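You operate a simulated robot arm through the tools that you are given. There is no shell and no other tool. Be economical: measure what you need, move in short steps, check, and stop when the job is done.

You are at the controls of a simulated robot arm. One attempt, no reset.

TASK
Press the ring button three times. Set the vent slider of the end cover box to OPEN. Set the vent slider of cover box two to OPEN. Take the casting seventy-two and leave it on top of the yellow can. Take the thick green rail casting and put it on top of the pads carton. Take the orange short bar and put it on top of the bolts carton. The order is free. Set down upright: thick green rail casting, orange short bar.

It is judged by the outcome, as a careful person would: the job done as asked, and still so three seconds after it is handed in. It fails if anything else is knocked over, pushed out of place, dropped, spilled or broken. Lids that push on must go on centred and level and be pressed home; caps that screw on are set level and turned clockwise until they are tight.

THE ROBOT
A 7-joint arm with a two-finger parallel gripper on a trunk, on a base that drives. Base frame: it is fixed to the floor where the robot stands at the start and does not move with it; the origin is under the middle of the robot, x ahead of it, y to its left, z up. Lengths are in m, angles in rad, forces in N, time in s.
With the tool pointing down near the work surface it reaches from about 0.1 to 0.92 m from the robot's upright axis, wherever it stands. Its first joint turns from -2.897 to 2.897 rad. Places, roughly: bolts carton [4.25, -4.5, 0.5]; casting seventy-two [2, -7.5, 0.75]; orange short bar (6x3x3 cm) [4.1, -4.3, 0.5]; pads carton [-2.5, -9.25, 1.5]; ring button [0.7, 0, 0.7]; thick green rail casting (4x6x7 cm) [0.7, -8.9, 0.9]; vent slider of cover box two [-1.6, -6.4, 1.1]; vent slider of the end cover box [-2.1, -7, 1.1]; yellow can (8x8x11 cm) [-2.8, -9.1, 1.3]. Payload 1.57 kg.
The tool frame sits at the grasp point between the pads (the TCP): z along the fingers, y along the line on which they close. The tips reach 0.03 m beyond it. The gripper opens to 0.08 m. The fingers are 0.017 m wide and 0.012 m thick; the gripper's body (0.04 by 0.082 m) begins 0.08 m behind the TCP.
Orientation is that of the tool frame in the base frame, as a unit quaternion [w, x, y, z]. With the fingers straight down and closing along the base's y, the tool's x points along the base's -x, its y along +y and its z along -z.

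THE INTERFACE
- The arm moves only by the tool send_rows. Its argument "commands" is a list of rows, each an object (a shift or turn left out is 0, a gripper value left out holds the last) with "dr": the turn, a rotation vector about the tool's x, y, z in units of 6 degrees (1.0 is 6 degrees), a list of three; "delta_pos": the shift along the tool's x, y, z in units of 50 mm (1.0 is 50 mm), a list of three; "grip": the finger opening in m, from 0 to 0.08. In form: [{"dr": [ax, ay, az], "delta_pos": [dx, dy, dz], "grip": grip}, ...]. A call has 1 to 8 rows; each row shifts and turns the commanded pose from where the row before left it, along the tool's axes as they then stand. A call with a number of a shift or a turn outside -1 to 1 is refused whole. A row lasts 0.2 s, in which the tool goes at most 0.05 m and 0.15 rad; a call with a longer step from one row to the next is refused whole, and so is a gripper value outside its range. Where a pose cannot be reached the arm comes as near as it can. A force on the tool above 40 N (or 10 N above the force at the start of the call, whichever is more), or a blocked arm, ends the call early, and 0.2 s more pass. The fingers move at their own pace (about 0.153 m/s each) and stop on an object; they squeeze with about 43 N. The grip force told is the motor's: it shows also when the fingers shut on nothing. Time passes only in rows, and 0.2 s behind the last, so rows that do not move let the fingers close. The reply holds the time, the measured pose of the TCP, the force on the tool along the base axes, the opening and the grip force, in the units named above and with some noise, with the torque about the TCP (base axes, N m) and any sound that the robot's microphone picked up, and new pictures: "views" is both (left out), scene, wrist or none.
- Cameras (640 x 400 px; columns grow to the right, rows downward): "scene" is now at [-0.0197, 0.1349, 1.3598]; the picture's right is [-0.41, -0.91, 0.00], its down [-0.64, 0.29, -0.71] and it looks along [0.65, -0.29, -0.70] (base axes); focal length 290 px, centre (320, 200). "wrist" rides on the gripper at [0.072, -0.007, -0.122] in the tool frame; the picture's right is [0.09, 1.00, 0.00], its down [-0.84, 0.08, -0.54] and it looks along [-0.54, 0.05, 0.84] (tool axes); focal length 238 px, centre (320, 200). There is no depth. A picture from a camera that has moved, and an enlarged one, comes with that camera's place and axes in the base frame and with its lens. The place of the scene camera against the robot may be out by one fixed shift of up to 0.025 m in any direction.
- roll_base(legs): drives the robot by 1 to 6 legs, each [ahead, left, turn to the left] in m, m and rad, along the robot's own axes; the way and the turn of a leg run together, so that a leg with both is an arc; at most 1.5 m and 3.142 rad a leg. The arm and the cameras ride along, it lands a little off, and it stops where it bumps. It gives what a move gives, and a new picture of the scene camera.
- head_to(pan, tilt): turns the head with the scene camera to pan (to the left, within 2.496 rad either way) and tilt (down, from -0.506 to 1.204), counted from straight ahead of the robot. It gives what a move gives, and a new picture of the scene camera.
- zoom(camera, box): a new picture of the part [left, top, right, bottom] of that camera's present view, enlarged. It takes no simulated time.
- sign_off(): hands the job in; it is judged then, once.

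Work in short steps. Places have to be worked out from the pictures, the camera data and where the tool is seen: move nearer, look again, correct. Check each grasp and each placing, and mend what went wrong. You have 165 turns and 260 pictures in all, those below and enlarged ones among them. Open the gripper and draw the arm clear of the work before you hand the job in, unless the task says otherwise; then end with one line.

The tools are called after "Call:" as name(argument=value, ...) on one line, values as JSON. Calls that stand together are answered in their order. send_rows: Moves the arm, as the interface text tells. Its arguments: {"type":"object","properties":{"commands":{"type":"array","items":{"type":"object","properties":{"dr":{"type":"array","items":{"type":"number"}},"delta_pos":{"type":"array","items":{"type":"number"}},"grip":{"type":"number"}}}},"views":{"type":"string","enum":["both","scene","wrist","none"]}},"required":["commands"]} The other tools are called the same way: roll_base (legs) drives the base; head_to (pan, tilt) turns the head that bears the scene camera; zoom (camera, box) takes an enlarged picture of a part of a camera's view; sign_off () hands the job in.

At the start:

```text
time_s: 0.0
tcp_pos: [0.5398, 0.0645, 0.8311]
tool_rot: [-0.001, 0.001, 1.0, 0.0]
contact_force: [-0.3, -0.1, -0.2]
moment: [0.01, 0.0, -0.01]
gripper_width: 0.0802
grip_force: 0.1
robot x, y, heading: [0.0009, -0.0005, 0.001]
head pan, tilt: [-0.426, 0.775]
```

scene: 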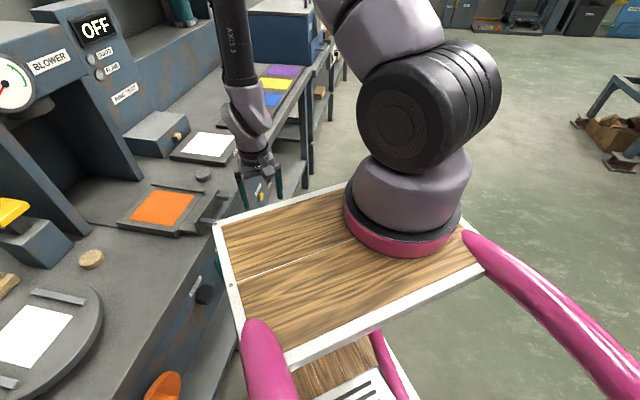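
wrist: 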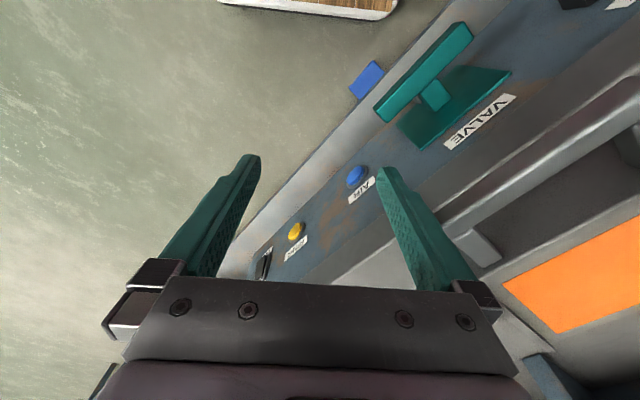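

I see a panel with labelled buttons in the wrist view; I zoom in to find the ring button.

Call:
zoom(camera="wrist", box=[240, 140, 400, 290])

Call:
head_to(pan=0.0, tilt=0.8)

```text
2.67 times, centred on (320, 215) of wrist
camera zoom: at [0.4686, 0.0593, 0.9522], right [-0.09, 1.0, 0.0], down [0.84, 0.08, 0.54], along [0.54, 0.05, -0.84], focal length 636 px, centre (320, 160)
```

zoom: 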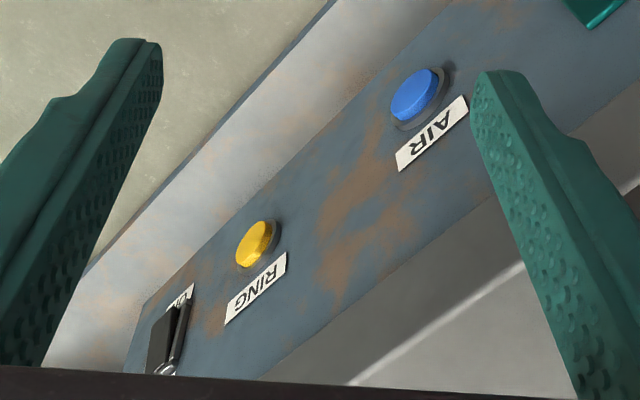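

```text
time_s: 0.9
tcp_pos: [0.5393, 0.0657, 0.8296]
tool_rot: [0.0, -0.001, 1.0, 0.0]
contact_force: [-0.1, 0.6, -0.5]
moment: [-0.04, -0.01, -0.01]
gripper_width: 0.0801
grip_force: 0.0
robot x, y, heading: [0.0008, 0.003, 0.004]
head pan, tilt: [0.0, 0.799]
camera scene: at [-0.0135, 0.1686, 1.3578], right [0.0, -1.0, 0.0], down [-0.72, 0.0, -0.7], along [0.7, 0.0, -0.72], focal length 290 px, centre (320, 200)
```

scene: 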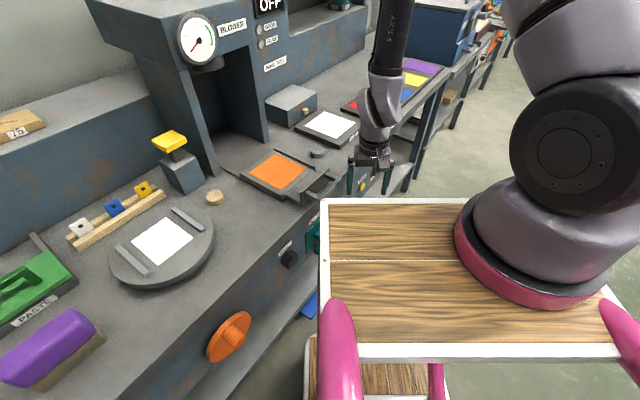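

The ring button (yellow, on a panel set obliquely to the robot) seems near (0.68, 0.04, 0.7). I draw the tool back away from the panel for a second viewpoint and triangulate.

Call:
send_rows(commands=[{"delta_pos": [0.6, -0.75, 0], "grip": 0}, {"delta_pos": [0.6, -0.75, 0]}, {"delta_pos": [0.6, -0.75, 0]}, {"delta_pos": [0, 0, 0]}], views="wrist")

```text
time_s: 1.9
tcp_pos: [0.4883, -0.0379, 0.8104]
tool_rot: [0.0, 0.0, 1.0, 0.001]
contact_force: [-0.6, 0.4, 0.2]
moment: [-0.01, 0.01, 0.02]
gripper_width: 0.0
grip_force: 21.2
out of reach, approached as far as the arm can: row 2, 3
robot x, y, heading: [-0.0017, -0.0016, 0.002]
head pan, tilt: [0.0, 0.799]
camera wrist: at [0.4183, -0.0437, 0.9326], right [-0.09, 1.0, 0.0], down [0.84, 0.08, 0.54], along [0.54, 0.05, -0.84], focal length 238 px, centre (320, 200)
```

wrist: 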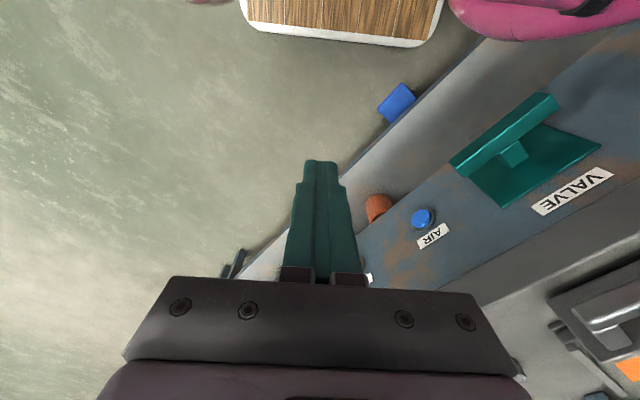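

AIR triangulates to (0.613, 0.120, 0.661), so RING is about (0.718, 0.043, 0.66) on a vertical panel facing (-0.59,-0.81). I drive so that the robot faces that panel squarely with the button ~0.65 m ahead.

Call:
roll_base(legs=[[0, -0.48, 0], [0.333, 0, 0], [0, 0, 0.937]])

```text
time_s: 9.0
tcp_pos: [0.6508, -0.1177, 0.8104]
tool_rot: [-0.002, -0.453, 0.892, 0.0]
contact_force: [0.2, -0.9, 0.3]
moment: [-0.01, 0.0, -0.01]
gripper_width: 0.0
grip_force: 21.8
robot x, y, heading: [0.3314, -0.4953, 0.938]
head pan, tilt: [0.0, 0.799]
camera scene: at [0.1724, -0.416, 1.3578], right [0.81, -0.59, 0.0], down [-0.42, -0.58, -0.7], along [0.41, 0.56, -0.72], focal length 290 px, centre (320, 200)
```

scene: 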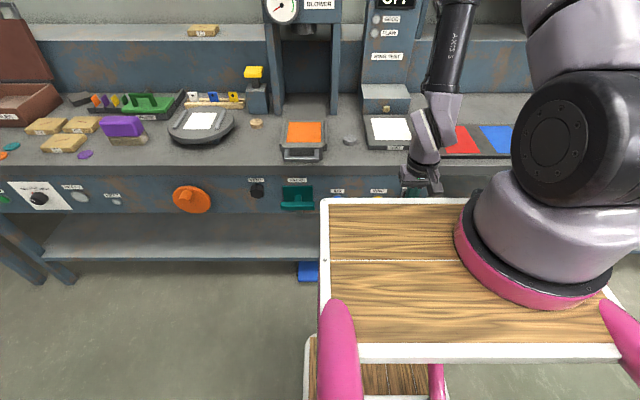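

Now facing the panel; ring is ~0.66 ahead, ~0.01 left. I tilt the tool forward by 60° while keeping the TCP put.

Call:
send_rows(commands=[{"dr": [0, -1, 0]}, {"dr": [0, -1, 0]}, {"dr": [0, -1, 0]}, {"dr": [0, -1, 0]}, {"dr": [0, -1, 0]}, {"dr": [0, -1, 0]}, {"dr": [0, -1, 0]}, {"dr": [0, -1, 0]}], views="wrist")

```text
time_s: 10.8
tcp_pos: [0.6696, -0.064, 0.7689]
tool_rot: [0.362, -0.415, 0.814, 0.185]
contact_force: [0.4, 0.2, 0.3]
moment: [-0.01, 0.04, 0.0]
gripper_width: 0.0001
grip_force: 21.3
out of reach, approached as far as the arm can: row 1, 2, 3, 4, 5, 6
robot x, y, heading: [0.3337, -0.4914, 0.943]
head pan, tilt: [0.0, 0.799]
camera wrist: at [0.5946, -0.1791, 0.796], right [-0.84, 0.54, -0.07], down [0.03, 0.17, 0.98], along [0.54, 0.83, -0.16], focal length 238 px, centre (320, 200)
```

wrist: 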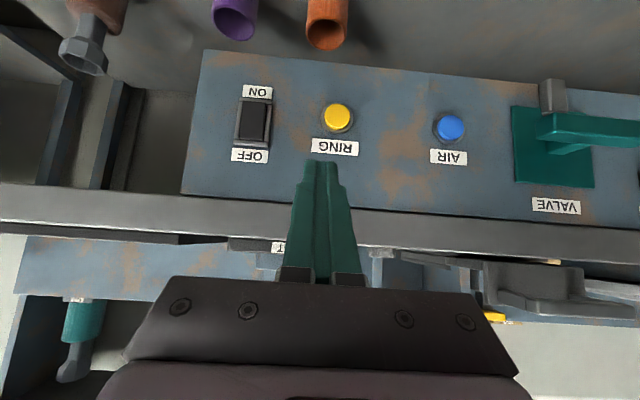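

RING triangulates again to (0.722, 0.041, 0.659). I bring the tip to ~3 cm in front of it.

Call:
send_rows(commands=[{"delta_pos": [0.155, 0.095, 0.53]}, {"delta_pos": [0.155, 0.095, 0.53]}, {"delta_pos": [0.155, 0.095, 0.53]}, {"delta_pos": [0.155, 0.095, 0.53]}, {"delta_pos": [0, 0, 0]}], views="wrist")

```text
time_s: 12.0
tcp_pos: [0.6903, -0.0051, 0.6731]
tool_rot: [0.361, -0.415, 0.814, 0.184]
contact_force: [-0.3, 0.2, 0.1]
moment: [0.0, 0.0, 0.01]
gripper_width: 0.0002
grip_force: 21.5
robot x, y, heading: [0.3329, -0.4898, 0.944]
head pan, tilt: [0.0, 0.799]
camera wrist: at [0.6133, -0.1202, 0.7019], right [-0.84, 0.54, -0.07], down [0.03, 0.17, 0.98], along [0.54, 0.83, -0.16], focal length 238 px, centre (320, 200)
```

wrist: 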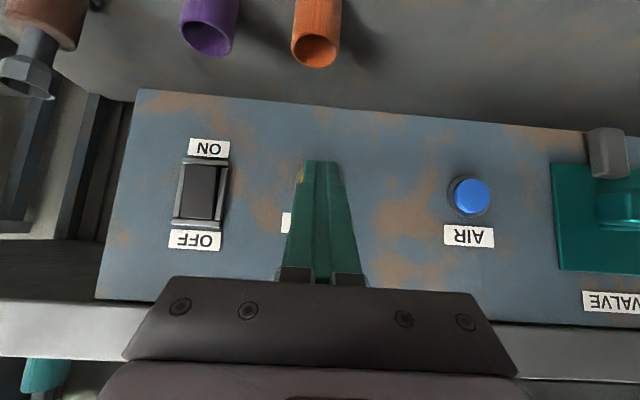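

The tip is centred in front of the button. I push straight in ~3.2 cm in small steps and read the force/sound.

Call:
send_rows(commands=[{"delta_pos": [-0.2, 0, 0.223]}, {"delta_pos": [-0.134, 0, 0.149]}, {"delta_pos": [-0.067, 0, 0.074]}, {"delta_pos": [-0.03, 0, 0.033]}], views="wrist")

```text
time_s: 13.0
tcp_pos: [0.7078, 0.0201, 0.673]
tool_rot: [0.362, -0.415, 0.814, 0.184]
contact_force: [-3.3, -3.7, 1.5]
moment: [0.01, 0.02, -0.01]
gripper_width: 0.0001
grip_force: 21.3
robot x, y, heading: [0.3312, -0.4914, 0.937]
head pan, tilt: [0.0, 0.799]
heard: click
camera wrist: at [0.6323, -0.0949, 0.7026], right [-0.84, 0.54, -0.07], down [0.03, 0.17, 0.98], along [0.54, 0.83, -0.16], focal length 238 px, centre (320, 200)
```

wrist: 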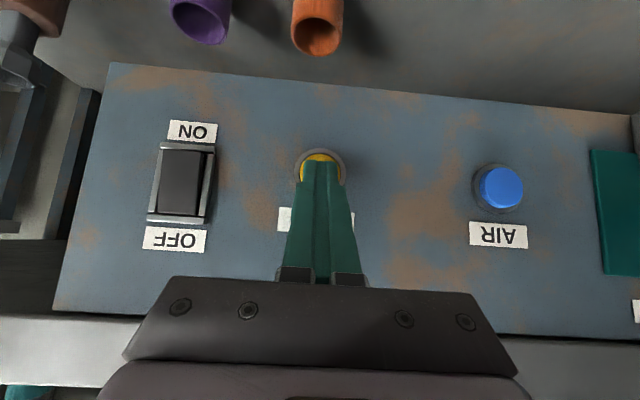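

A click was heard: press one. I withdraw 2.5 cm and press again.

Call:
send_rows(commands=[{"delta_pos": [0.334, 0, -0.372]}, {"delta_pos": [0, 0, 0]}, {"delta_pos": [0, 0, 0]}, {"delta_pos": [-0.2, 0, 0.223]}, {"delta_pos": [-0.1, 0, 0.112]}, {"delta_pos": [-0.034, 0, 0.037]}, {"delta_pos": [0, 0, 0]}], views="none")

```text
time_s: 14.6
tcp_pos: [0.7078, 0.0209, 0.6736]
tool_rot: [0.361, -0.415, 0.815, 0.184]
contact_force: [-4.4, -6.8, -1.6]
moment: [-0.12, 0.09, 0.03]
gripper_width: 0.0002
grip_force: 21.6
robot x, y, heading: [0.3311, -0.4908, 0.943]
head pan, tilt: [0.0, 0.799]
heard: click
```

Second click. Same again for the third, then I withdraw.

Call:
send_rows(commands=[{"delta_pos": [0.334, 0, -0.372]}, {"delta_pos": [0, 0, 0]}, {"delta_pos": [0, 0, 0]}, {"delta_pos": [-0.2, 0, 0.223]}, {"delta_pos": [-0.1, 0, 0.112]}, {"delta_pos": [-0.034, 0, 0.037]}, {"delta_pos": [0, 0, 0]}], views="none")

Call:
send_rows(commands=[{"delta_pos": [0.334, 0, -0.372]}, {"delta_pos": [0.5, 0, -0.6]}, {"delta_pos": [0, 0, -0.9]}, {"delta_pos": [0, 0, -0.9]}, {"delta_pos": [0, 0, 0]}], views="wrist")

```text
time_s: 16.2
tcp_pos: [0.7085, 0.0207, 0.6736]
tool_rot: [0.362, -0.414, 0.815, 0.183]
contact_force: [-2.8, -3.5, -0.3]
moment: [-0.01, 0.03, 0.03]
gripper_width: 0.0
grip_force: 21.7
robot x, y, heading: [0.3307, -0.4907, 0.942]
head pan, tilt: [0.0, 0.799]
heard: click
```

```text
time_s: 17.4
tcp_pos: [0.6316, -0.0869, 0.7334]
tool_rot: [0.362, -0.413, 0.815, 0.183]
contact_force: [-0.2, -0.6, -0.1]
moment: [0.0, -0.03, -0.02]
gripper_width: 0.0
grip_force: 21.1
robot x, y, heading: [0.332, -0.4911, 0.941]
head pan, tilt: [0.0, 0.799]
camera wrist: at [0.5551, -0.2013, 0.7618], right [-0.84, 0.54, -0.07], down [0.03, 0.17, 0.98], along [0.54, 0.83, -0.16], focal length 238 px, centre (320, 200)
```

wrist: 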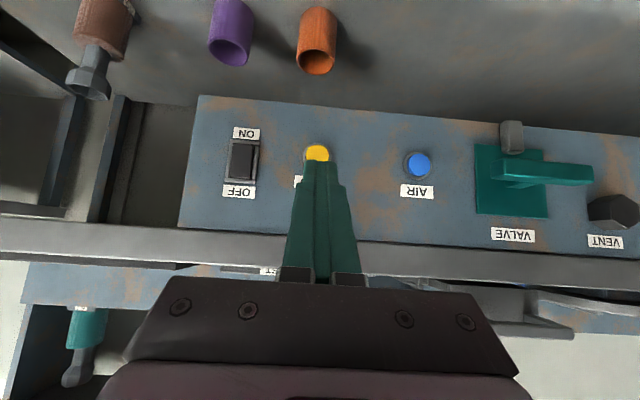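

All three clicks were heard. I tilt the tool back to vertical and raise it for travel.

Call:
send_rows(commands=[{"dr": [0, 1, 0], "delta_pos": [0.5, 0, -0.5]}, {"dr": [0, 1, 0], "delta_pos": [0.5, 0, -0.5]}, {"dr": [0, 1, 0]}, {"dr": [0, 1, 0]}, {"dr": [0, 1, 0]}, {"dr": [0, 1, 0]}, {"dr": [0, 1, 0]}, {"dr": [0, 1, 0]}], views="none")

Call:
roll_base(legs=[[-0.4, 0, 0], [0, 0, -1.6]])

Call:
head_to(pan=0.0, tilt=0.25)

```text
time_s: 19.2
tcp_pos: [0.5866, -0.1336, 0.7141]
tool_rot: [-0.002, -0.454, 0.891, -0.001]
contact_force: [0.2, 1.1, -0.1]
moment: [-0.01, -0.01, 0.06]
gripper_width: 0.0
grip_force: 21.7
out of reach, approached as far as the arm can: row 2, 3
robot x, y, heading: [0.329, -0.4926, 0.938]
head pan, tilt: [0.0, 0.799]
```

```text
time_s: 25.5
tcp_pos: [0.4549, -1.0726, 0.7146]
tool_rot: [-0.001, 0.311, 0.95, 0.0]
contact_force: [-0.6, -0.8, 0.6]
moment: [0.01, -0.02, 0.0]
gripper_width: 0.0
grip_force: 21.1
robot x, y, heading: [0.097, -0.8156, -0.632]
head pan, tilt: [0.0, 0.799]
camera scene: at [0.2005, -0.6721, 1.3578], right [-0.59, -0.81, 0.0], down [-0.58, 0.42, -0.7], along [0.56, -0.41, -0.72], focal length 290 px, centre (320, 200)
```

scene: 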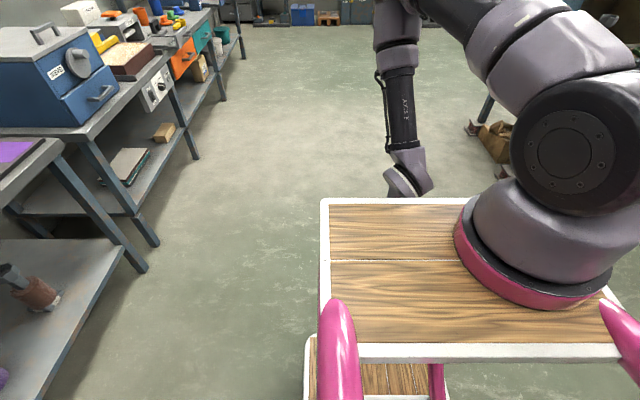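

```text
time_s: 26.5
tcp_pos: [0.4552, -1.0722, 0.7141]
tool_rot: [-0.001, 0.311, 0.95, 0.001]
contact_force: [-0.7, 0.4, 0.9]
moment: [-0.03, 0.03, 0.04]
gripper_width: 0.0
grip_force: 21.4
robot x, y, heading: [0.0966, -0.8151, -0.628]
head pan, tilt: [0.0, 0.25]
camera scene: at [0.2107, -0.6796, 1.4068], right [-0.59, -0.81, 0.0], down [-0.2, 0.15, -0.97], along [0.78, -0.57, -0.25], focal length 290 px, centre (320, 200)
```

scene: 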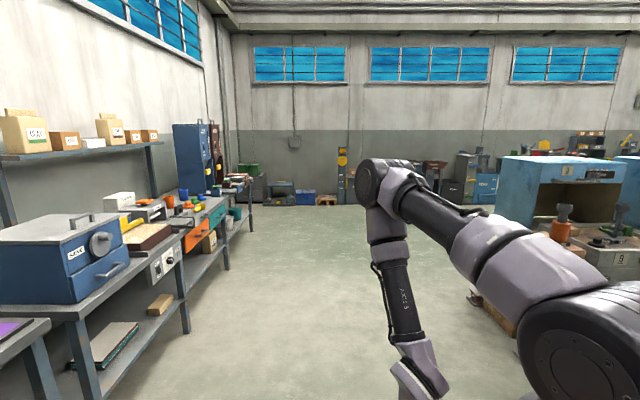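

The room is turned by about -0.633 rad: bolts carton and orange bar lie ahead by the far wall (~5.4 m along the aisle). The aisle is clear; I drive 3.6 m ahead.

Call:
roll_base(legs=[[1.5, -0.2, 0], [1.5, 0, 0], [0.6, 0, 0]])

Call:
head_to(pan=0.0, tilt=0.55)

```text
refused: leg 1 is longer than a leg can be; nothing moved
```

```text
time_s: 27.3
tcp_pos: [0.4552, -1.0719, 0.7144]
tool_rot: [-0.001, 0.311, 0.95, 0.0]
contact_force: [1.2, -0.1, 0.7]
moment: [-0.07, 0.02, 0.0]
gripper_width: 0.0
grip_force: 20.8
robot x, y, heading: [0.0964, -0.8176, -0.635]
head pan, tilt: [0.0, 0.55]
camera scene: at [0.2078, -0.6775, 1.3793], right [-0.59, -0.81, 0.0], down [-0.42, 0.31, -0.85], along [0.69, -0.5, -0.52], focal length 290 px, centre (320, 200)
```

scene: 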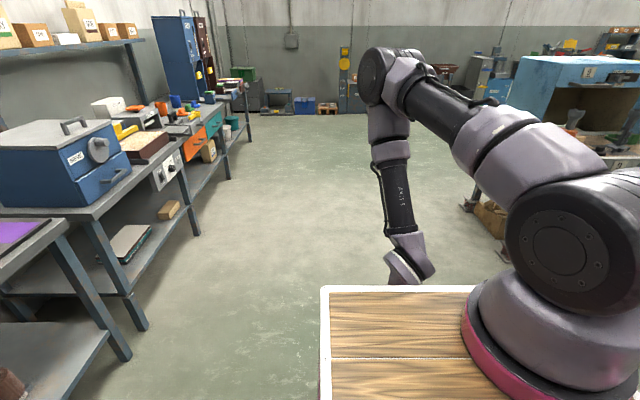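

The leg was a hair too long; I repeat with shorter legs.

Call:
roll_base(legs=[[1.45, -0.15, 0], [1.45, -0.05, 0], [0.8, 0, 0]])

```text
time_s: 45.2
tcp_pos: [3.3056, -3.4287, 0.7147]
tool_rot: [-0.001, 0.316, 0.949, 0.001]
contact_force: [1.4, 0.1, 0.8]
moment: [-0.08, 0.01, -0.03]
gripper_width: 0.0001
grip_force: 20.9
robot x, y, heading: [2.9508, -3.1693, -0.644]
head pan, tilt: [0.0, 0.55]
camera scene: at [3.0617, -3.0309, 1.3792], right [-0.6, -0.8, 0.0], down [-0.42, 0.31, -0.85], along [0.68, -0.51, -0.52], focal length 290 px, centre (320, 200)
```

scene: 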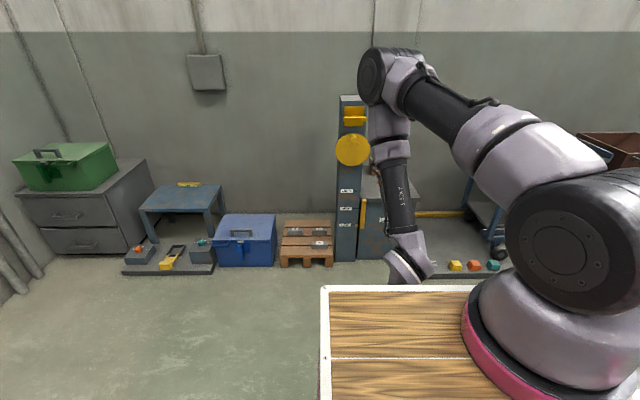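

The target spot falls behind the arm in this view. I turn the robot somewhat right so the arm clears, and look again.

Call:
roll_base(legs=[[0, 0, -0.45]])

Call:
zoom(camera="scene", box=[0, 60, 400, 310])

```text
time_s: 46.9
tcp_pos: [3.157, -3.5565, 0.7139]
tool_rot: [0.0, 0.52, 0.854, 0.0]
contact_force: [-0.6, 0.9, -1.0]
moment: [0.01, 0.02, -0.03]
gripper_width: 0.0001
grip_force: 21.8
robot x, y, heading: [2.9484, -3.1686, -1.086]
head pan, tilt: [0.0, 0.55]
camera scene: at [3.1198, -3.0923, 1.3792], right [-0.89, -0.46, 0.0], down [-0.24, 0.46, -0.85], along [0.39, -0.76, -0.52], focal length 290 px, centre (320, 200)
```

scene: 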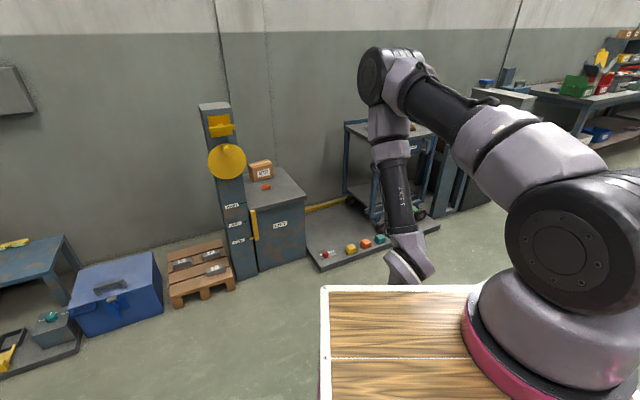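

```text
1.60 times, centred on (200, 185) of scene
camera zoom: at [3.1198, -3.0923, 1.3792], right [-0.89, -0.46, 0.0], down [-0.24, 0.46, -0.85], along [0.39, -0.76, -0.52], focal length 464 px, centre (512, 224)
```

zoom: 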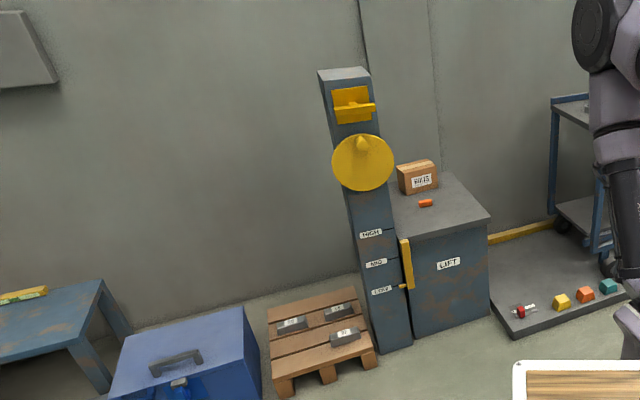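

The bolts carton and orange bar are on the LIFT cabinet (u≈5.9-6.1, w≈1.06 in room axes). I face the cabinet again and drive up, staying left of the floor platform.

Call:
roll_base(legs=[[0, 0, 0.453], [0, -0.13, 0], [0.9, 0, 0]])

Call:
head_to(pan=-0.25, tilt=0.9)

```text
time_s: 53.8
tcp_pos: [3.9571, -4.0611, 0.714]
tool_rot: [0.0, 0.309, 0.951, 0.001]
contact_force: [-0.2, 0.2, 0.3]
moment: [0.0, 0.02, -0.03]
gripper_width: 0.0002
grip_force: 21.2
robot x, y, heading: [3.6016, -3.8053, -0.626]
head pan, tilt: [0.0, 0.55]
camera scene: at [3.7069, -3.6673, 1.3792], right [-0.59, -0.81, 0.0], down [-0.42, 0.31, -0.85], along [0.69, -0.5, -0.52], focal length 290 px, centre (320, 200)
```

scene: 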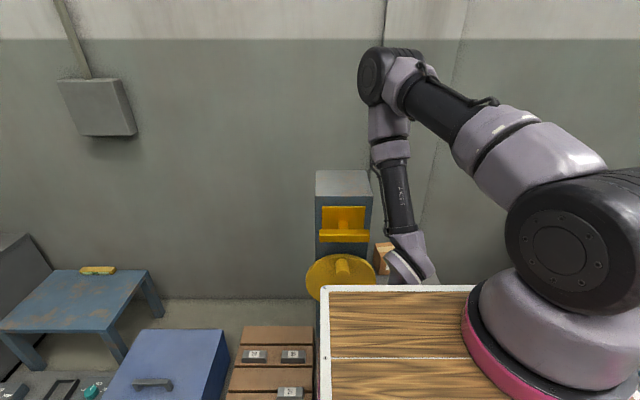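

```text
time_s: 54.6
tcp_pos: [3.9554, -4.0618, 0.7143]
tool_rot: [-0.001, 0.307, 0.952, 0.0]
contact_force: [-0.3, -0.2, 0.3]
moment: [0.04, 0.0, -0.03]
gripper_width: 0.0
grip_force: 21.4
robot x, y, heading: [3.5977, -3.805, -0.625]
head pan, tilt: [-0.25, 0.901]
camera scene: at [3.6825, -3.6726, 1.35], right [-0.77, -0.64, 0.0], down [-0.5, 0.6, -0.62], along [0.4, -0.48, -0.78], focal length 290 px, centre (320, 200)
```

scene: 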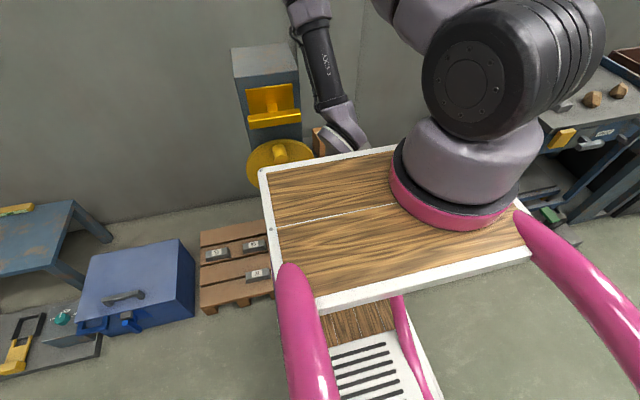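

The tray hides the cabinet from the head; I look with the wrist camera.

Call:
send_rows(commands=[{"delta_pos": [0, 0, -0.6], "grip": 0.08}, {"delta_pos": [0, 0, -0.6]}, {"delta_pos": [0, 0, -0.6]}, {"delta_pos": [0, 0, 0]}], views="wrist")

```text
time_s: 55.6
tcp_pos: [3.976, -4.0662, 0.7896]
tool_rot: [-0.003, 0.308, 0.951, 0.0]
contact_force: [0.7, -1.2, 0.4]
moment: [0.02, 0.02, 0.0]
gripper_width: 0.0802
grip_force: 0.0
out of reach, approached as far as the arm can: row 2, 3
robot x, y, heading: [3.5987, -3.8067, -0.626]
head pan, tilt: [-0.25, 0.901]
camera wrist: at [3.9153, -4.0285, 0.9114], right [0.51, 0.86, 0.0], down [0.73, -0.43, 0.54], along [0.46, -0.28, -0.84], focal length 238 px, centre (320, 200)
```

wrist: 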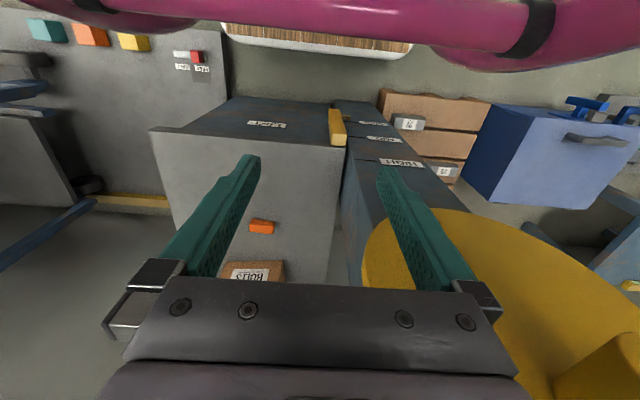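

Bar ≈ (4.12, -4.30, 0.52), cabinet top ≈ 0.505; the yellow crank wheel is close to the left. I shift right first, then ahead a bit, for a closer look.

Call:
send_rows(commands=[{"delta_pos": [0, -0.9, 0]}, {"delta_pos": [0, -0.9, 0]}, {"delta_pos": [-0.8, 0, 0.3]}, {"delta_pos": [-0.8, 0, 0.3]}, {"delta_pos": [0, 0, 0]}], views="wrist")

```text
time_s: 56.8
tcp_pos: [4.0036, -4.19, 0.7508]
tool_rot: [0.0, 0.308, 0.951, 0.0]
contact_force: [0.9, -0.3, 0.1]
moment: [-0.01, 0.02, 0.01]
gripper_width: 0.0801
grip_force: 0.0
out of reach, approached as far as the arm can: row 1, 2
robot x, y, heading: [3.5969, -3.8067, -0.632]
head pan, tilt: [-0.25, 0.901]
camera wrist: at [3.9425, -4.1524, 0.8723], right [0.51, 0.86, 0.0], down [0.72, -0.43, 0.54], along [0.47, -0.28, -0.84], focal length 238 px, centre (320, 200)
```

wrist: 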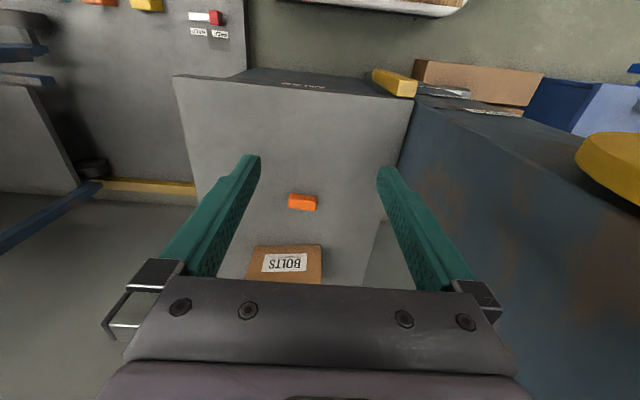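

Bar centre refined to (4.128, -4.301, 0.517). I zoom to see its orientation and the carton.

Call:
zoom(camera="wrist", box=[240, 170, 360, 290])

```text
3.33 times, centred on (300, 230) of wrist
camera zoom: at [3.9425, -4.1524, 0.8723], right [0.51, 0.86, 0.0], down [0.72, -0.43, 0.54], along [0.47, -0.28, -0.84], focal length 794 px, centre (387, 100)
```

zoom: 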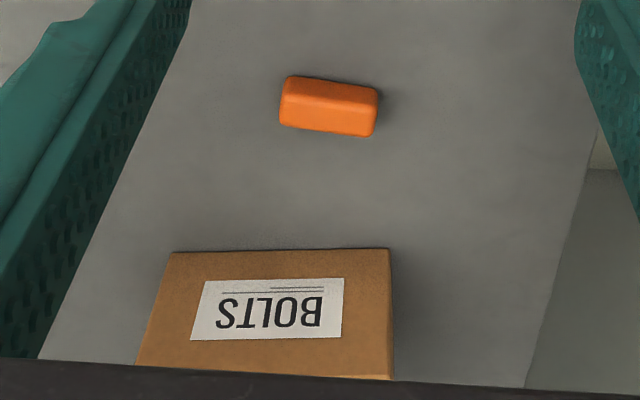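

The carton is ~14 cm wide and the bar lies along the tool's closing line, so I grip it lengthwise. I go over it, down to ~6 cm above, and check.

Call:
send_rows(commands=[{"delta_pos": [-0.83, -0.085, 0]}, {"delta_pos": [-0.83, -0.085, 0]}, {"delta_pos": [-0.83, -0.085, 0.5]}, {"delta_pos": [-0.83, -0.085, 0.5]}, {"delta_pos": [0, 0, 0.9]}, {"delta_pos": [0, 0, 0.9]}, {"delta_pos": [0, 0, 0]}], views="wrist")

```text
time_s: 58.4
tcp_pos: [4.1252, -4.2997, 0.6103]
tool_rot: [-0.001, 0.308, 0.951, 0.0]
contact_force: [0.1, 0.4, 0.5]
moment: [-0.02, 0.0, 0.03]
gripper_width: 0.08
grip_force: 0.2
robot x, y, heading: [3.5979, -3.8015, -0.625]
head pan, tilt: [-0.25, 0.901]
camera wrist: at [4.0644, -4.2629, 0.7324], right [0.51, 0.86, 0.0], down [0.72, -0.43, 0.54], along [0.47, -0.28, -0.84], focal length 238 px, centre (320, 200)
```

wrist: 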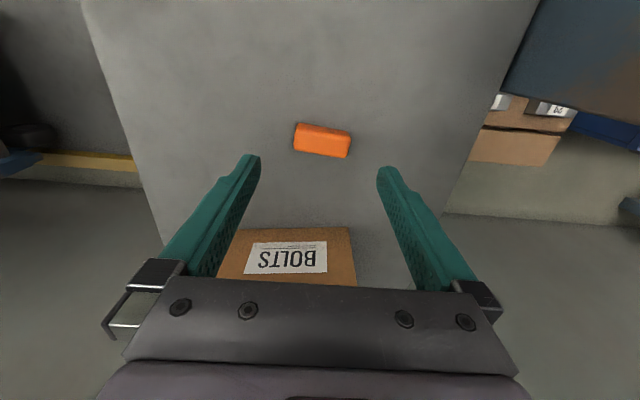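

The bar sits right between the fingers. I descend to 0.536 and close.

Call:
send_rows(commands=[{"delta_pos": [-0.08, 0, 0.75]}, {"delta_pos": [0, 0, 0.72]}, {"delta_pos": [0, 0, 0]}, {"grip": 0.04}, {"grip": 0.04}, {"grip": 0.04}], views="wrist")

```text
time_s: 59.8
tcp_pos: [4.1272, -4.3016, 0.5356]
tool_rot: [-0.001, 0.309, 0.951, 0.0]
contact_force: [-0.7, 0.5, -0.4]
moment: [0.03, 0.0, 0.02]
gripper_width: 0.0519
grip_force: 43.0
robot x, y, heading: [3.5971, -3.8048, -0.63]
head pan, tilt: [-0.25, 0.901]
camera wrist: at [4.0672, -4.2656, 0.6574], right [0.51, 0.86, 0.0], down [0.72, -0.43, 0.54], along [0.46, -0.28, -0.84], focal length 238 px, centre (320, 200)
```

wrist: 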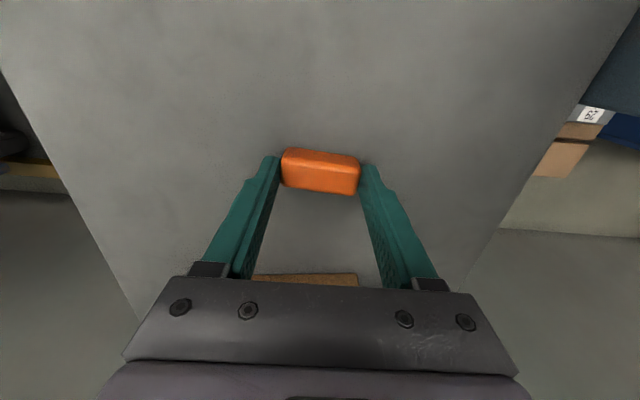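

Gripped (opening 0.052). I lift ~17 cm and look at the carton.

Call:
send_rows(commands=[{"delta_pos": [0, 0, -0.5]}, {"delta_pos": [0, 0, -0.9]}, {"delta_pos": [0, 0, -0.9]}, {"delta_pos": [0, 0, -0.9]}, {"delta_pos": [0, 0, 0]}], views="wrist")

```text
time_s: 61.0
tcp_pos: [4.1274, -4.3032, 0.696]
tool_rot: [0.0, 0.309, 0.951, 0.0]
contact_force: [-1.2, 0.6, -1.2]
moment: [-0.01, 0.01, 0.02]
gripper_width: 0.0518
grip_force: 43.2
robot x, y, heading: [3.5989, -3.8076, -0.625]
head pan, tilt: [-0.25, 0.901]
camera wrist: at [4.0661, -4.2665, 0.8188], right [0.51, 0.86, 0.0], down [0.72, -0.43, 0.54], along [0.46, -0.28, -0.84], focal length 238 px, centre (320, 200)
```

wrist: 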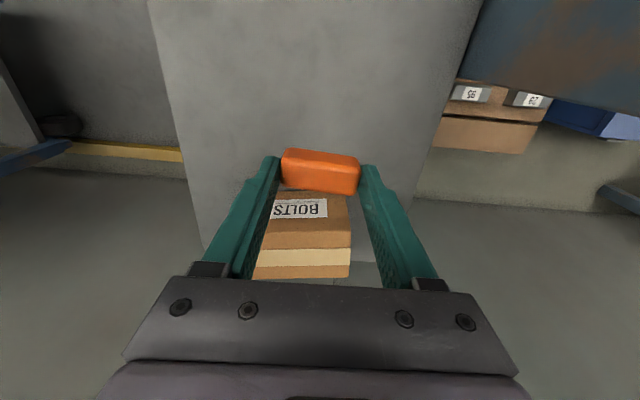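

Call:
zoom(camera="wrist", box=[220, 130, 400, 290])

```text
2.50 times, centred on (310, 210) of wrist
camera zoom: at [4.0661, -4.2665, 0.8188], right [0.51, 0.86, 0.0], down [0.72, -0.43, 0.54], along [0.46, -0.28, -0.84], focal length 596 px, centre (345, 175)
```

zoom: 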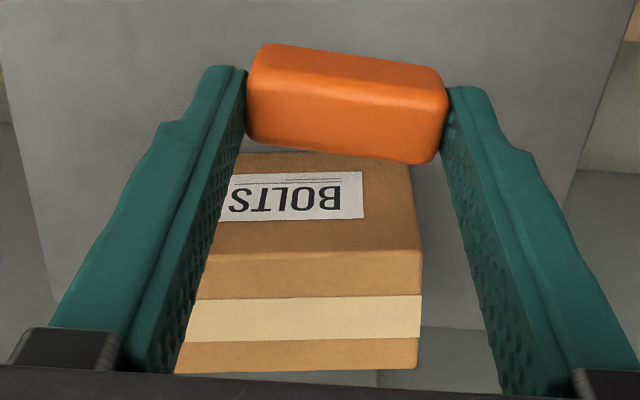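

Carton top ≈ z 0.583, centre ≈ (4.257, -4.412). I move ahead ~0.163 m over it, then down toward it.

Call:
send_rows(commands=[{"delta_pos": [-0.82, -0.06, 0]}, {"delta_pos": [-0.82, -0.06, 0]}, {"delta_pos": [-0.82, -0.06, 0]}, {"delta_pos": [-0.82, -0.06, 0]}, {"delta_pos": [0, 0, 0.8]}, {"delta_pos": [0, 0, 0.4]}, {"delta_pos": [0, 0, 0]}], views="wrist")

```text
time_s: 62.6
tcp_pos: [4.2558, -4.41, 0.634]
tool_rot: [0.0, 0.309, 0.951, 0.0]
contact_force: [-1.6, 1.0, 13.1]
moment: [0.08, 0.1, -0.09]
gripper_width: 0.0515
grip_force: 43.2
robot x, y, heading: [3.5975, -3.8046, -0.625]
head pan, tilt: [-0.25, 0.901]
camera wrist: at [4.1938, -4.3715, 0.7569], right [0.51, 0.86, 0.0], down [0.72, -0.43, 0.54], along [0.47, -0.28, -0.84], focal length 238 px, centre (320, 200)
```

wrist: 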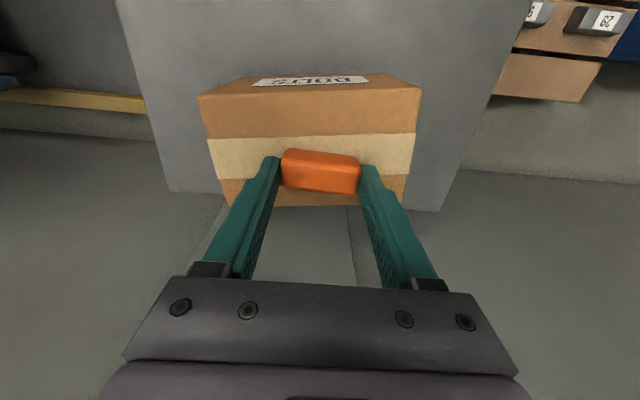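

Contact on the carton (13 N), bar centred on its top. I open and rise.

Call:
send_rows(commands=[{"delta_pos": [0, 0, -0.03], "grip": 0.08}, {"delta_pos": [0, 0, 0]}, {"delta_pos": [0, 0, -0.4]}, {"delta_pos": [0, 0, -0.9]}, {"delta_pos": [0, 0, -0.9]}, {"delta_pos": [0.6, 0, 0]}, {"delta_pos": [0, 0, 0]}], views="wrist")

```text
time_s: 64.2
tcp_pos: [4.2333, -4.3917, 0.7445]
tool_rot: [-0.001, 0.308, 0.951, 0.0]
contact_force: [0.5, -1.0, -0.2]
moment: [0.01, 0.01, 0.02]
gripper_width: 0.0799
grip_force: 0.1
robot x, y, heading: [3.5985, -3.8029, -0.624]
head pan, tilt: [-0.25, 0.901]
camera wrist: at [4.1715, -4.3536, 0.8678], right [0.51, 0.86, 0.0], down [0.72, -0.43, 0.54], along [0.47, -0.28, -0.84], focal length 238 px, centre (320, 200)
```

wrist: 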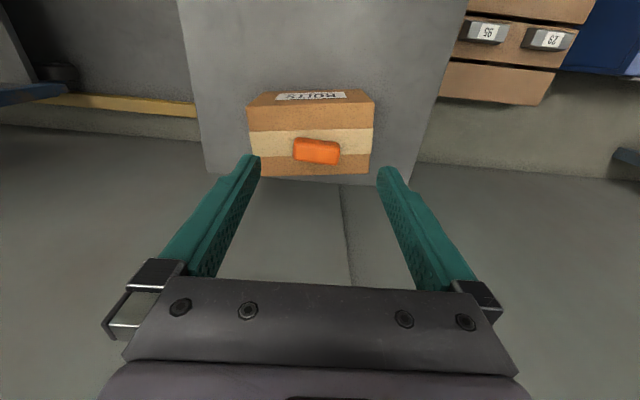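

The bar rests on the carton. I back the base off, turn to face along the room's w direction (towards casting seventy-two), and look.

Call:
roll_base(legs=[[-0.7, 0, 0], [0, 0, -1.0]])

Call:
send_rows(commands=[{"delta_pos": [0.9, 0, 0], "grip": 0.0}, {"delta_pos": [0.9, 0, 0]}, {"delta_pos": [0.9, 0, 0]}, {"delta_pos": [0.9, 0, 0]}, {"delta_pos": [0.9, 0, 0]}, {"delta_pos": [0.9, 0, 0]}, {"delta_pos": [0.9, 0, 0]}], views="none")

Call:
head_to(pan=0.0, tilt=0.35)

```text
time_s: 70.6
tcp_pos: [2.8842, -4.2489, 0.7451]
tool_rot: [0.0, 0.727, 0.687, 0.001]
contact_force: [0.5, 0.3, 0.3]
moment: [0.02, -0.02, -0.04]
gripper_width: 0.08
grip_force: 0.1
robot x, y, heading: [3.0322, -3.3961, -1.631]
head pan, tilt: [-0.25, 0.901]
camera scene: at [3.2122, -3.402, 1.3499], right [-0.95, 0.3, 0.0], down [0.24, 0.75, -0.62], along [-0.19, -0.59, -0.78], focal length 290 px, centre (320, 200)
```

scene: 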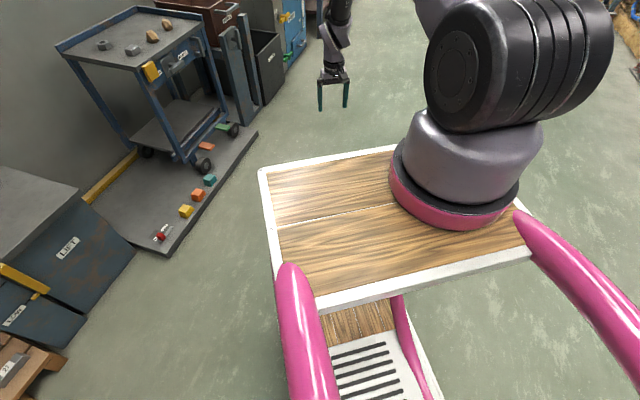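

```text
time_s: 72.2
tcp_pos: [2.8997, -3.9333, 0.7453]
tool_rot: [-0.001, 0.728, 0.686, 0.001]
contact_force: [-0.1, -0.1, -0.3]
moment: [0.02, -0.01, -0.01]
gripper_width: 0.0002
grip_force: 20.7
robot x, y, heading: [3.0349, -3.395, -1.629]
head pan, tilt: [-0.25, 0.901]
```

```text
time_s: 73.2
tcp_pos: [2.8994, -3.9332, 0.7445]
tool_rot: [0.0, 0.727, 0.686, 0.0]
contact_force: [0.0, 0.0, 0.8]
moment: [0.01, 0.0, 0.0]
gripper_width: 0.0001
grip_force: 21.1
robot x, y, heading: [3.0308, -3.3982, -1.626]
head pan, tilt: [0.0, 0.351]
camera scene: at [3.2297, -3.4229, 1.3974], right [-1.0, 0.06, 0.0], down [0.02, 0.34, -0.94], along [-0.05, -0.94, -0.34], focal length 290 px, centre (320, 200)
```

scene: 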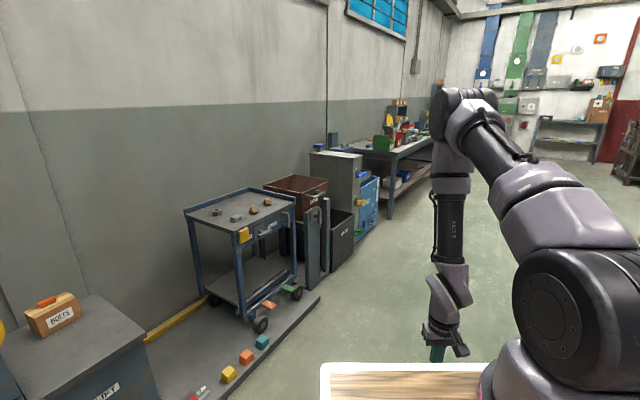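

Casting 72 should be on the workbench farther along the wall. The aisle is clear: I turn to w direction, drive 3.7 m, and turn to face the wall bench.

Call:
roll_base(legs=[[0, 0, -0.578], [1.45, 0, 0], [1.45, 0, 0], [0.9, 0, 0]])

```text
time_s: 93.0
tcp_pos: [0.3355, -6.7564, 0.7455]
tool_rot: [0.0, 0.897, 0.442, 0.001]
contact_force: [0.0, 0.0, 0.4]
moment: [-0.01, 0.01, 0.01]
gripper_width: 0.0003
grip_force: 20.9
robot x, y, heading: [0.7469, -6.3897, -2.226]
head pan, tilt: [0.0, 0.351]
camera scene: at [0.9093, -6.5216, 1.3975], right [-0.79, 0.61, 0.0], down [0.21, 0.27, -0.94], along [-0.57, -0.74, -0.34], focal length 290 px, centre (320, 200)
```

scene: 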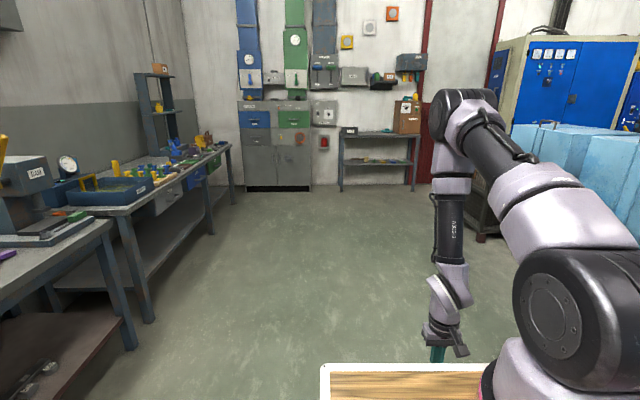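

Now I turn left to face the bench with casting seventy-two.

Call:
roll_base(legs=[[0, 0, 1.45]])

Call:
head_to(pan=0.2, tilt=0.5)

```text
time_s: 96.9
tcp_pos: [1.0641, -6.8429, 0.7449]
tool_rot: [-0.001, 0.378, 0.926, 0.001]
contact_force: [-0.1, 0.3, 0.3]
moment: [-0.01, -0.02, 0.0]
gripper_width: 0.0001
grip_force: 21.3
robot x, y, heading: [0.7527, -6.3859, -0.775]
head pan, tilt: [0.0, 0.351]
camera scene: at [0.8823, -6.2705, 1.3975], right [-0.7, -0.72, 0.0], down [-0.25, 0.24, -0.94], along [0.67, -0.66, -0.34], focal length 290 px, centre (320, 200)
```

scene: 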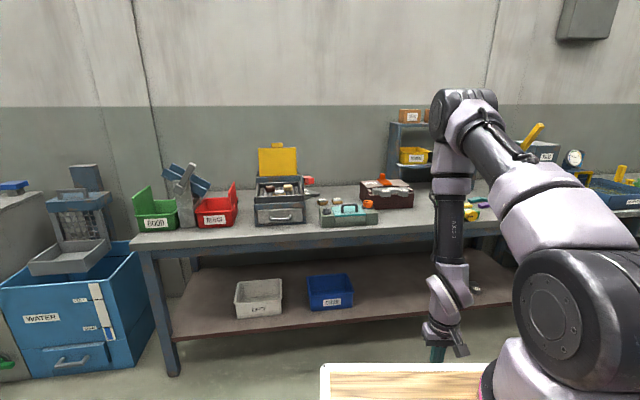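

```text
time_s: 97.6
tcp_pos: [1.0653, -6.8433, 0.7455]
tool_rot: [-0.002, 0.377, 0.926, 0.0]
contact_force: [0.0, 0.5, -0.7]
moment: [0.01, 0.01, -0.01]
gripper_width: 0.0
grip_force: 21.2
robot x, y, heading: [0.7512, -6.389, -0.773]
head pan, tilt: [0.201, 0.499]
camera scene: at [0.8921, -6.2548, 1.3838], right [-0.54, -0.84, 0.0], down [-0.4, 0.26, -0.88], along [0.74, -0.48, -0.48], focal length 290 px, centre (320, 200)
```

scene: 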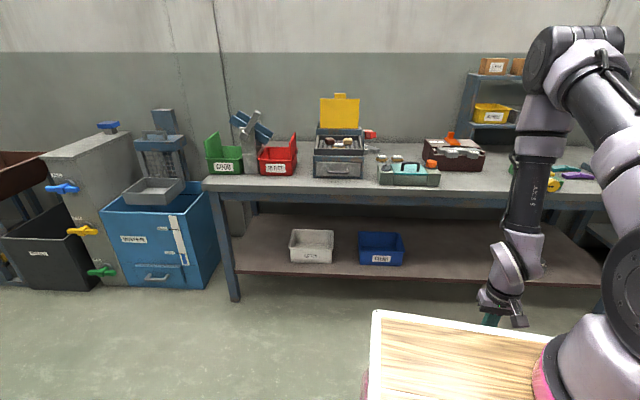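

Call:
zoom(camera="scene", box=[300, 90, 500, 210])

```text
3.20 times, centred on (400, 150) of scene
camera zoom: at [0.8921, -6.2548, 1.3838], right [-0.54, -0.84, 0.0], down [-0.4, 0.26, -0.88], along [0.74, -0.48, -0.48], focal length 929 px, centre (64, 360)
```

zoom: 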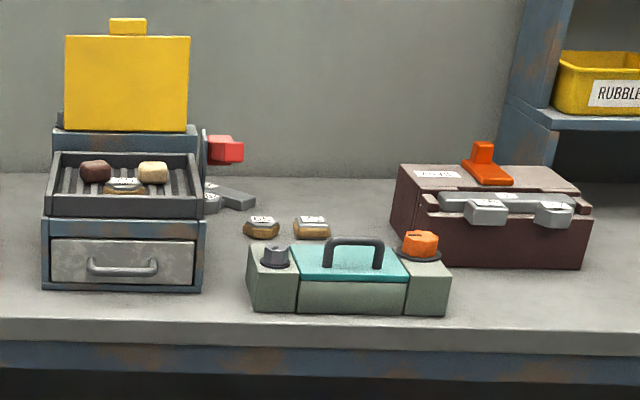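

The candidate castings (two rings behind the teal box, one in the oven tray) are near u≈6.17, w≈4.8-4.9. I raise the arm first, then drive up squarely to the bench.

Call:
send_rows(commands=[{"delta_pos": [-0.5, 0, -0.8]}, {"delta_pos": [-0.5, 0, -0.8]}, {"delta_pos": [-0.5, 0, -0.8]}, {"delta_pos": [-0.5, 0, -0.8]}, {"delta_pos": [0, 0, -0.8]}, {"delta_pos": [0, 0, -0.8]}, {"delta_pos": [0, 0, 0]}], views="none")

Call:
roll_base(legs=[[0, 0, 0.14], [0, -0.12, 0], [0.7, 0, 0]])

Call:
head_to(pan=0.0, tilt=0.7)

```text
time_s: 99.2
tcp_pos: [1.1352, -6.9141, 0.9848]
tool_rot: [-0.001, 0.378, 0.926, 0.0]
contact_force: [-0.4, 0.4, -0.2]
moment: [-0.03, -0.04, 0.01]
gripper_width: 0.0
grip_force: 21.2
robot x, y, heading: [0.7464, -6.3893, -0.773]
head pan, tilt: [0.201, 0.499]
```

```text
time_s: 104.5
tcp_pos: [1.6881, -7.3752, 0.9834]
tool_rot: [-0.001, 0.317, 0.948, 0.0]
contact_force: [-0.1, -0.7, -0.4]
moment: [0.04, 0.0, -0.01]
gripper_width: 0.0001
grip_force: 21.3
robot x, y, heading: [1.2419, -6.9042, -0.644]
head pan, tilt: [0.201, 0.499]
camera scene: at [1.3609, -6.7527, 1.3838], right [-0.43, -0.9, 0.0], down [-0.43, 0.21, -0.88], along [0.79, -0.38, -0.48], focal length 290 px, centre (320, 200)
```

scene: 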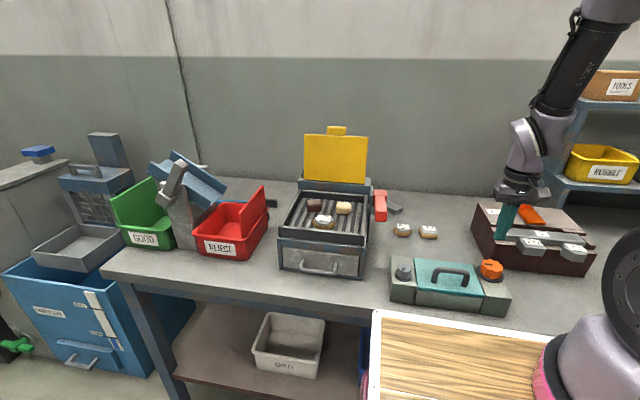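

```text
time_s: 105.3
tcp_pos: [1.6898, -7.3745, 0.9838]
tool_rot: [-0.001, 0.317, 0.948, 0.001]
contact_force: [0.1, 0.5, 0.6]
moment: [0.01, 0.02, 0.01]
gripper_width: 0.0001
grip_force: 21.4
robot x, y, heading: [1.2352, -6.9043, -0.649]
head pan, tilt: [0.0, 0.7]
camera scene: at [1.3466, -6.7646, 1.3661], right [-0.6, -0.8, 0.0], down [-0.51, 0.39, -0.77], along [0.61, -0.46, -0.64], focal length 290 px, centre (320, 200)
```

scene: 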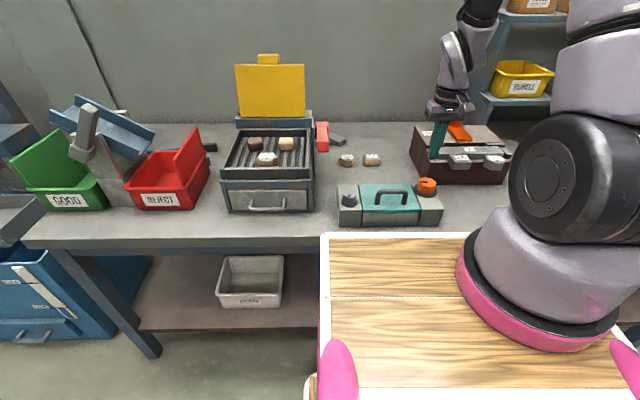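

Call:
zoom(camera="scene", box=[330, 140, 400, 180])

Call:
zoom(camera="scene", box=[230, 125, 310, 175])

```text
9.14 times, centred on (365, 160) of scene
camera zoom: at [1.3466, -6.7646, 1.3661], right [-0.6, -0.8, 0.0], down [-0.51, 0.39, -0.77], along [0.61, -0.46, -0.64], focal length 2654 px, centre (-91, 566)
```

zoom: 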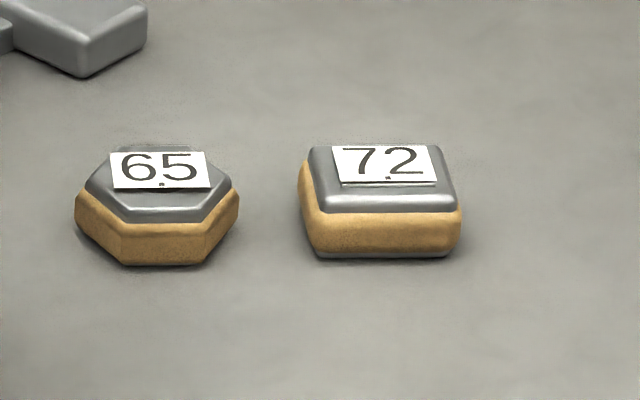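

```text
8.00 times, centred on (270, 150) of scene
camera zoom: at [1.3466, -6.7646, 1.3661], right [-0.6, -0.8, 0.0], down [-0.51, 0.39, -0.77], along [0.61, -0.46, -0.64], focal length 2322 px, centre (720, 600)
```

zoom: 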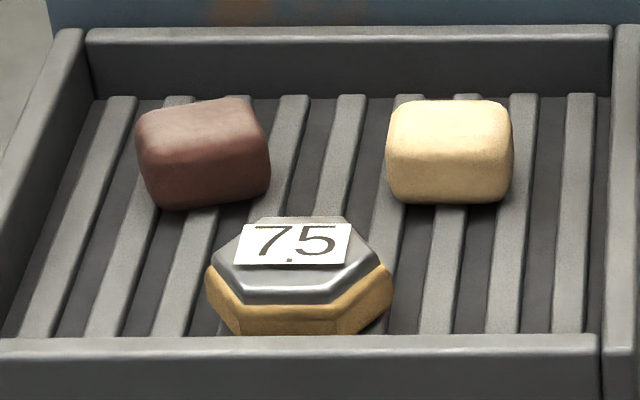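

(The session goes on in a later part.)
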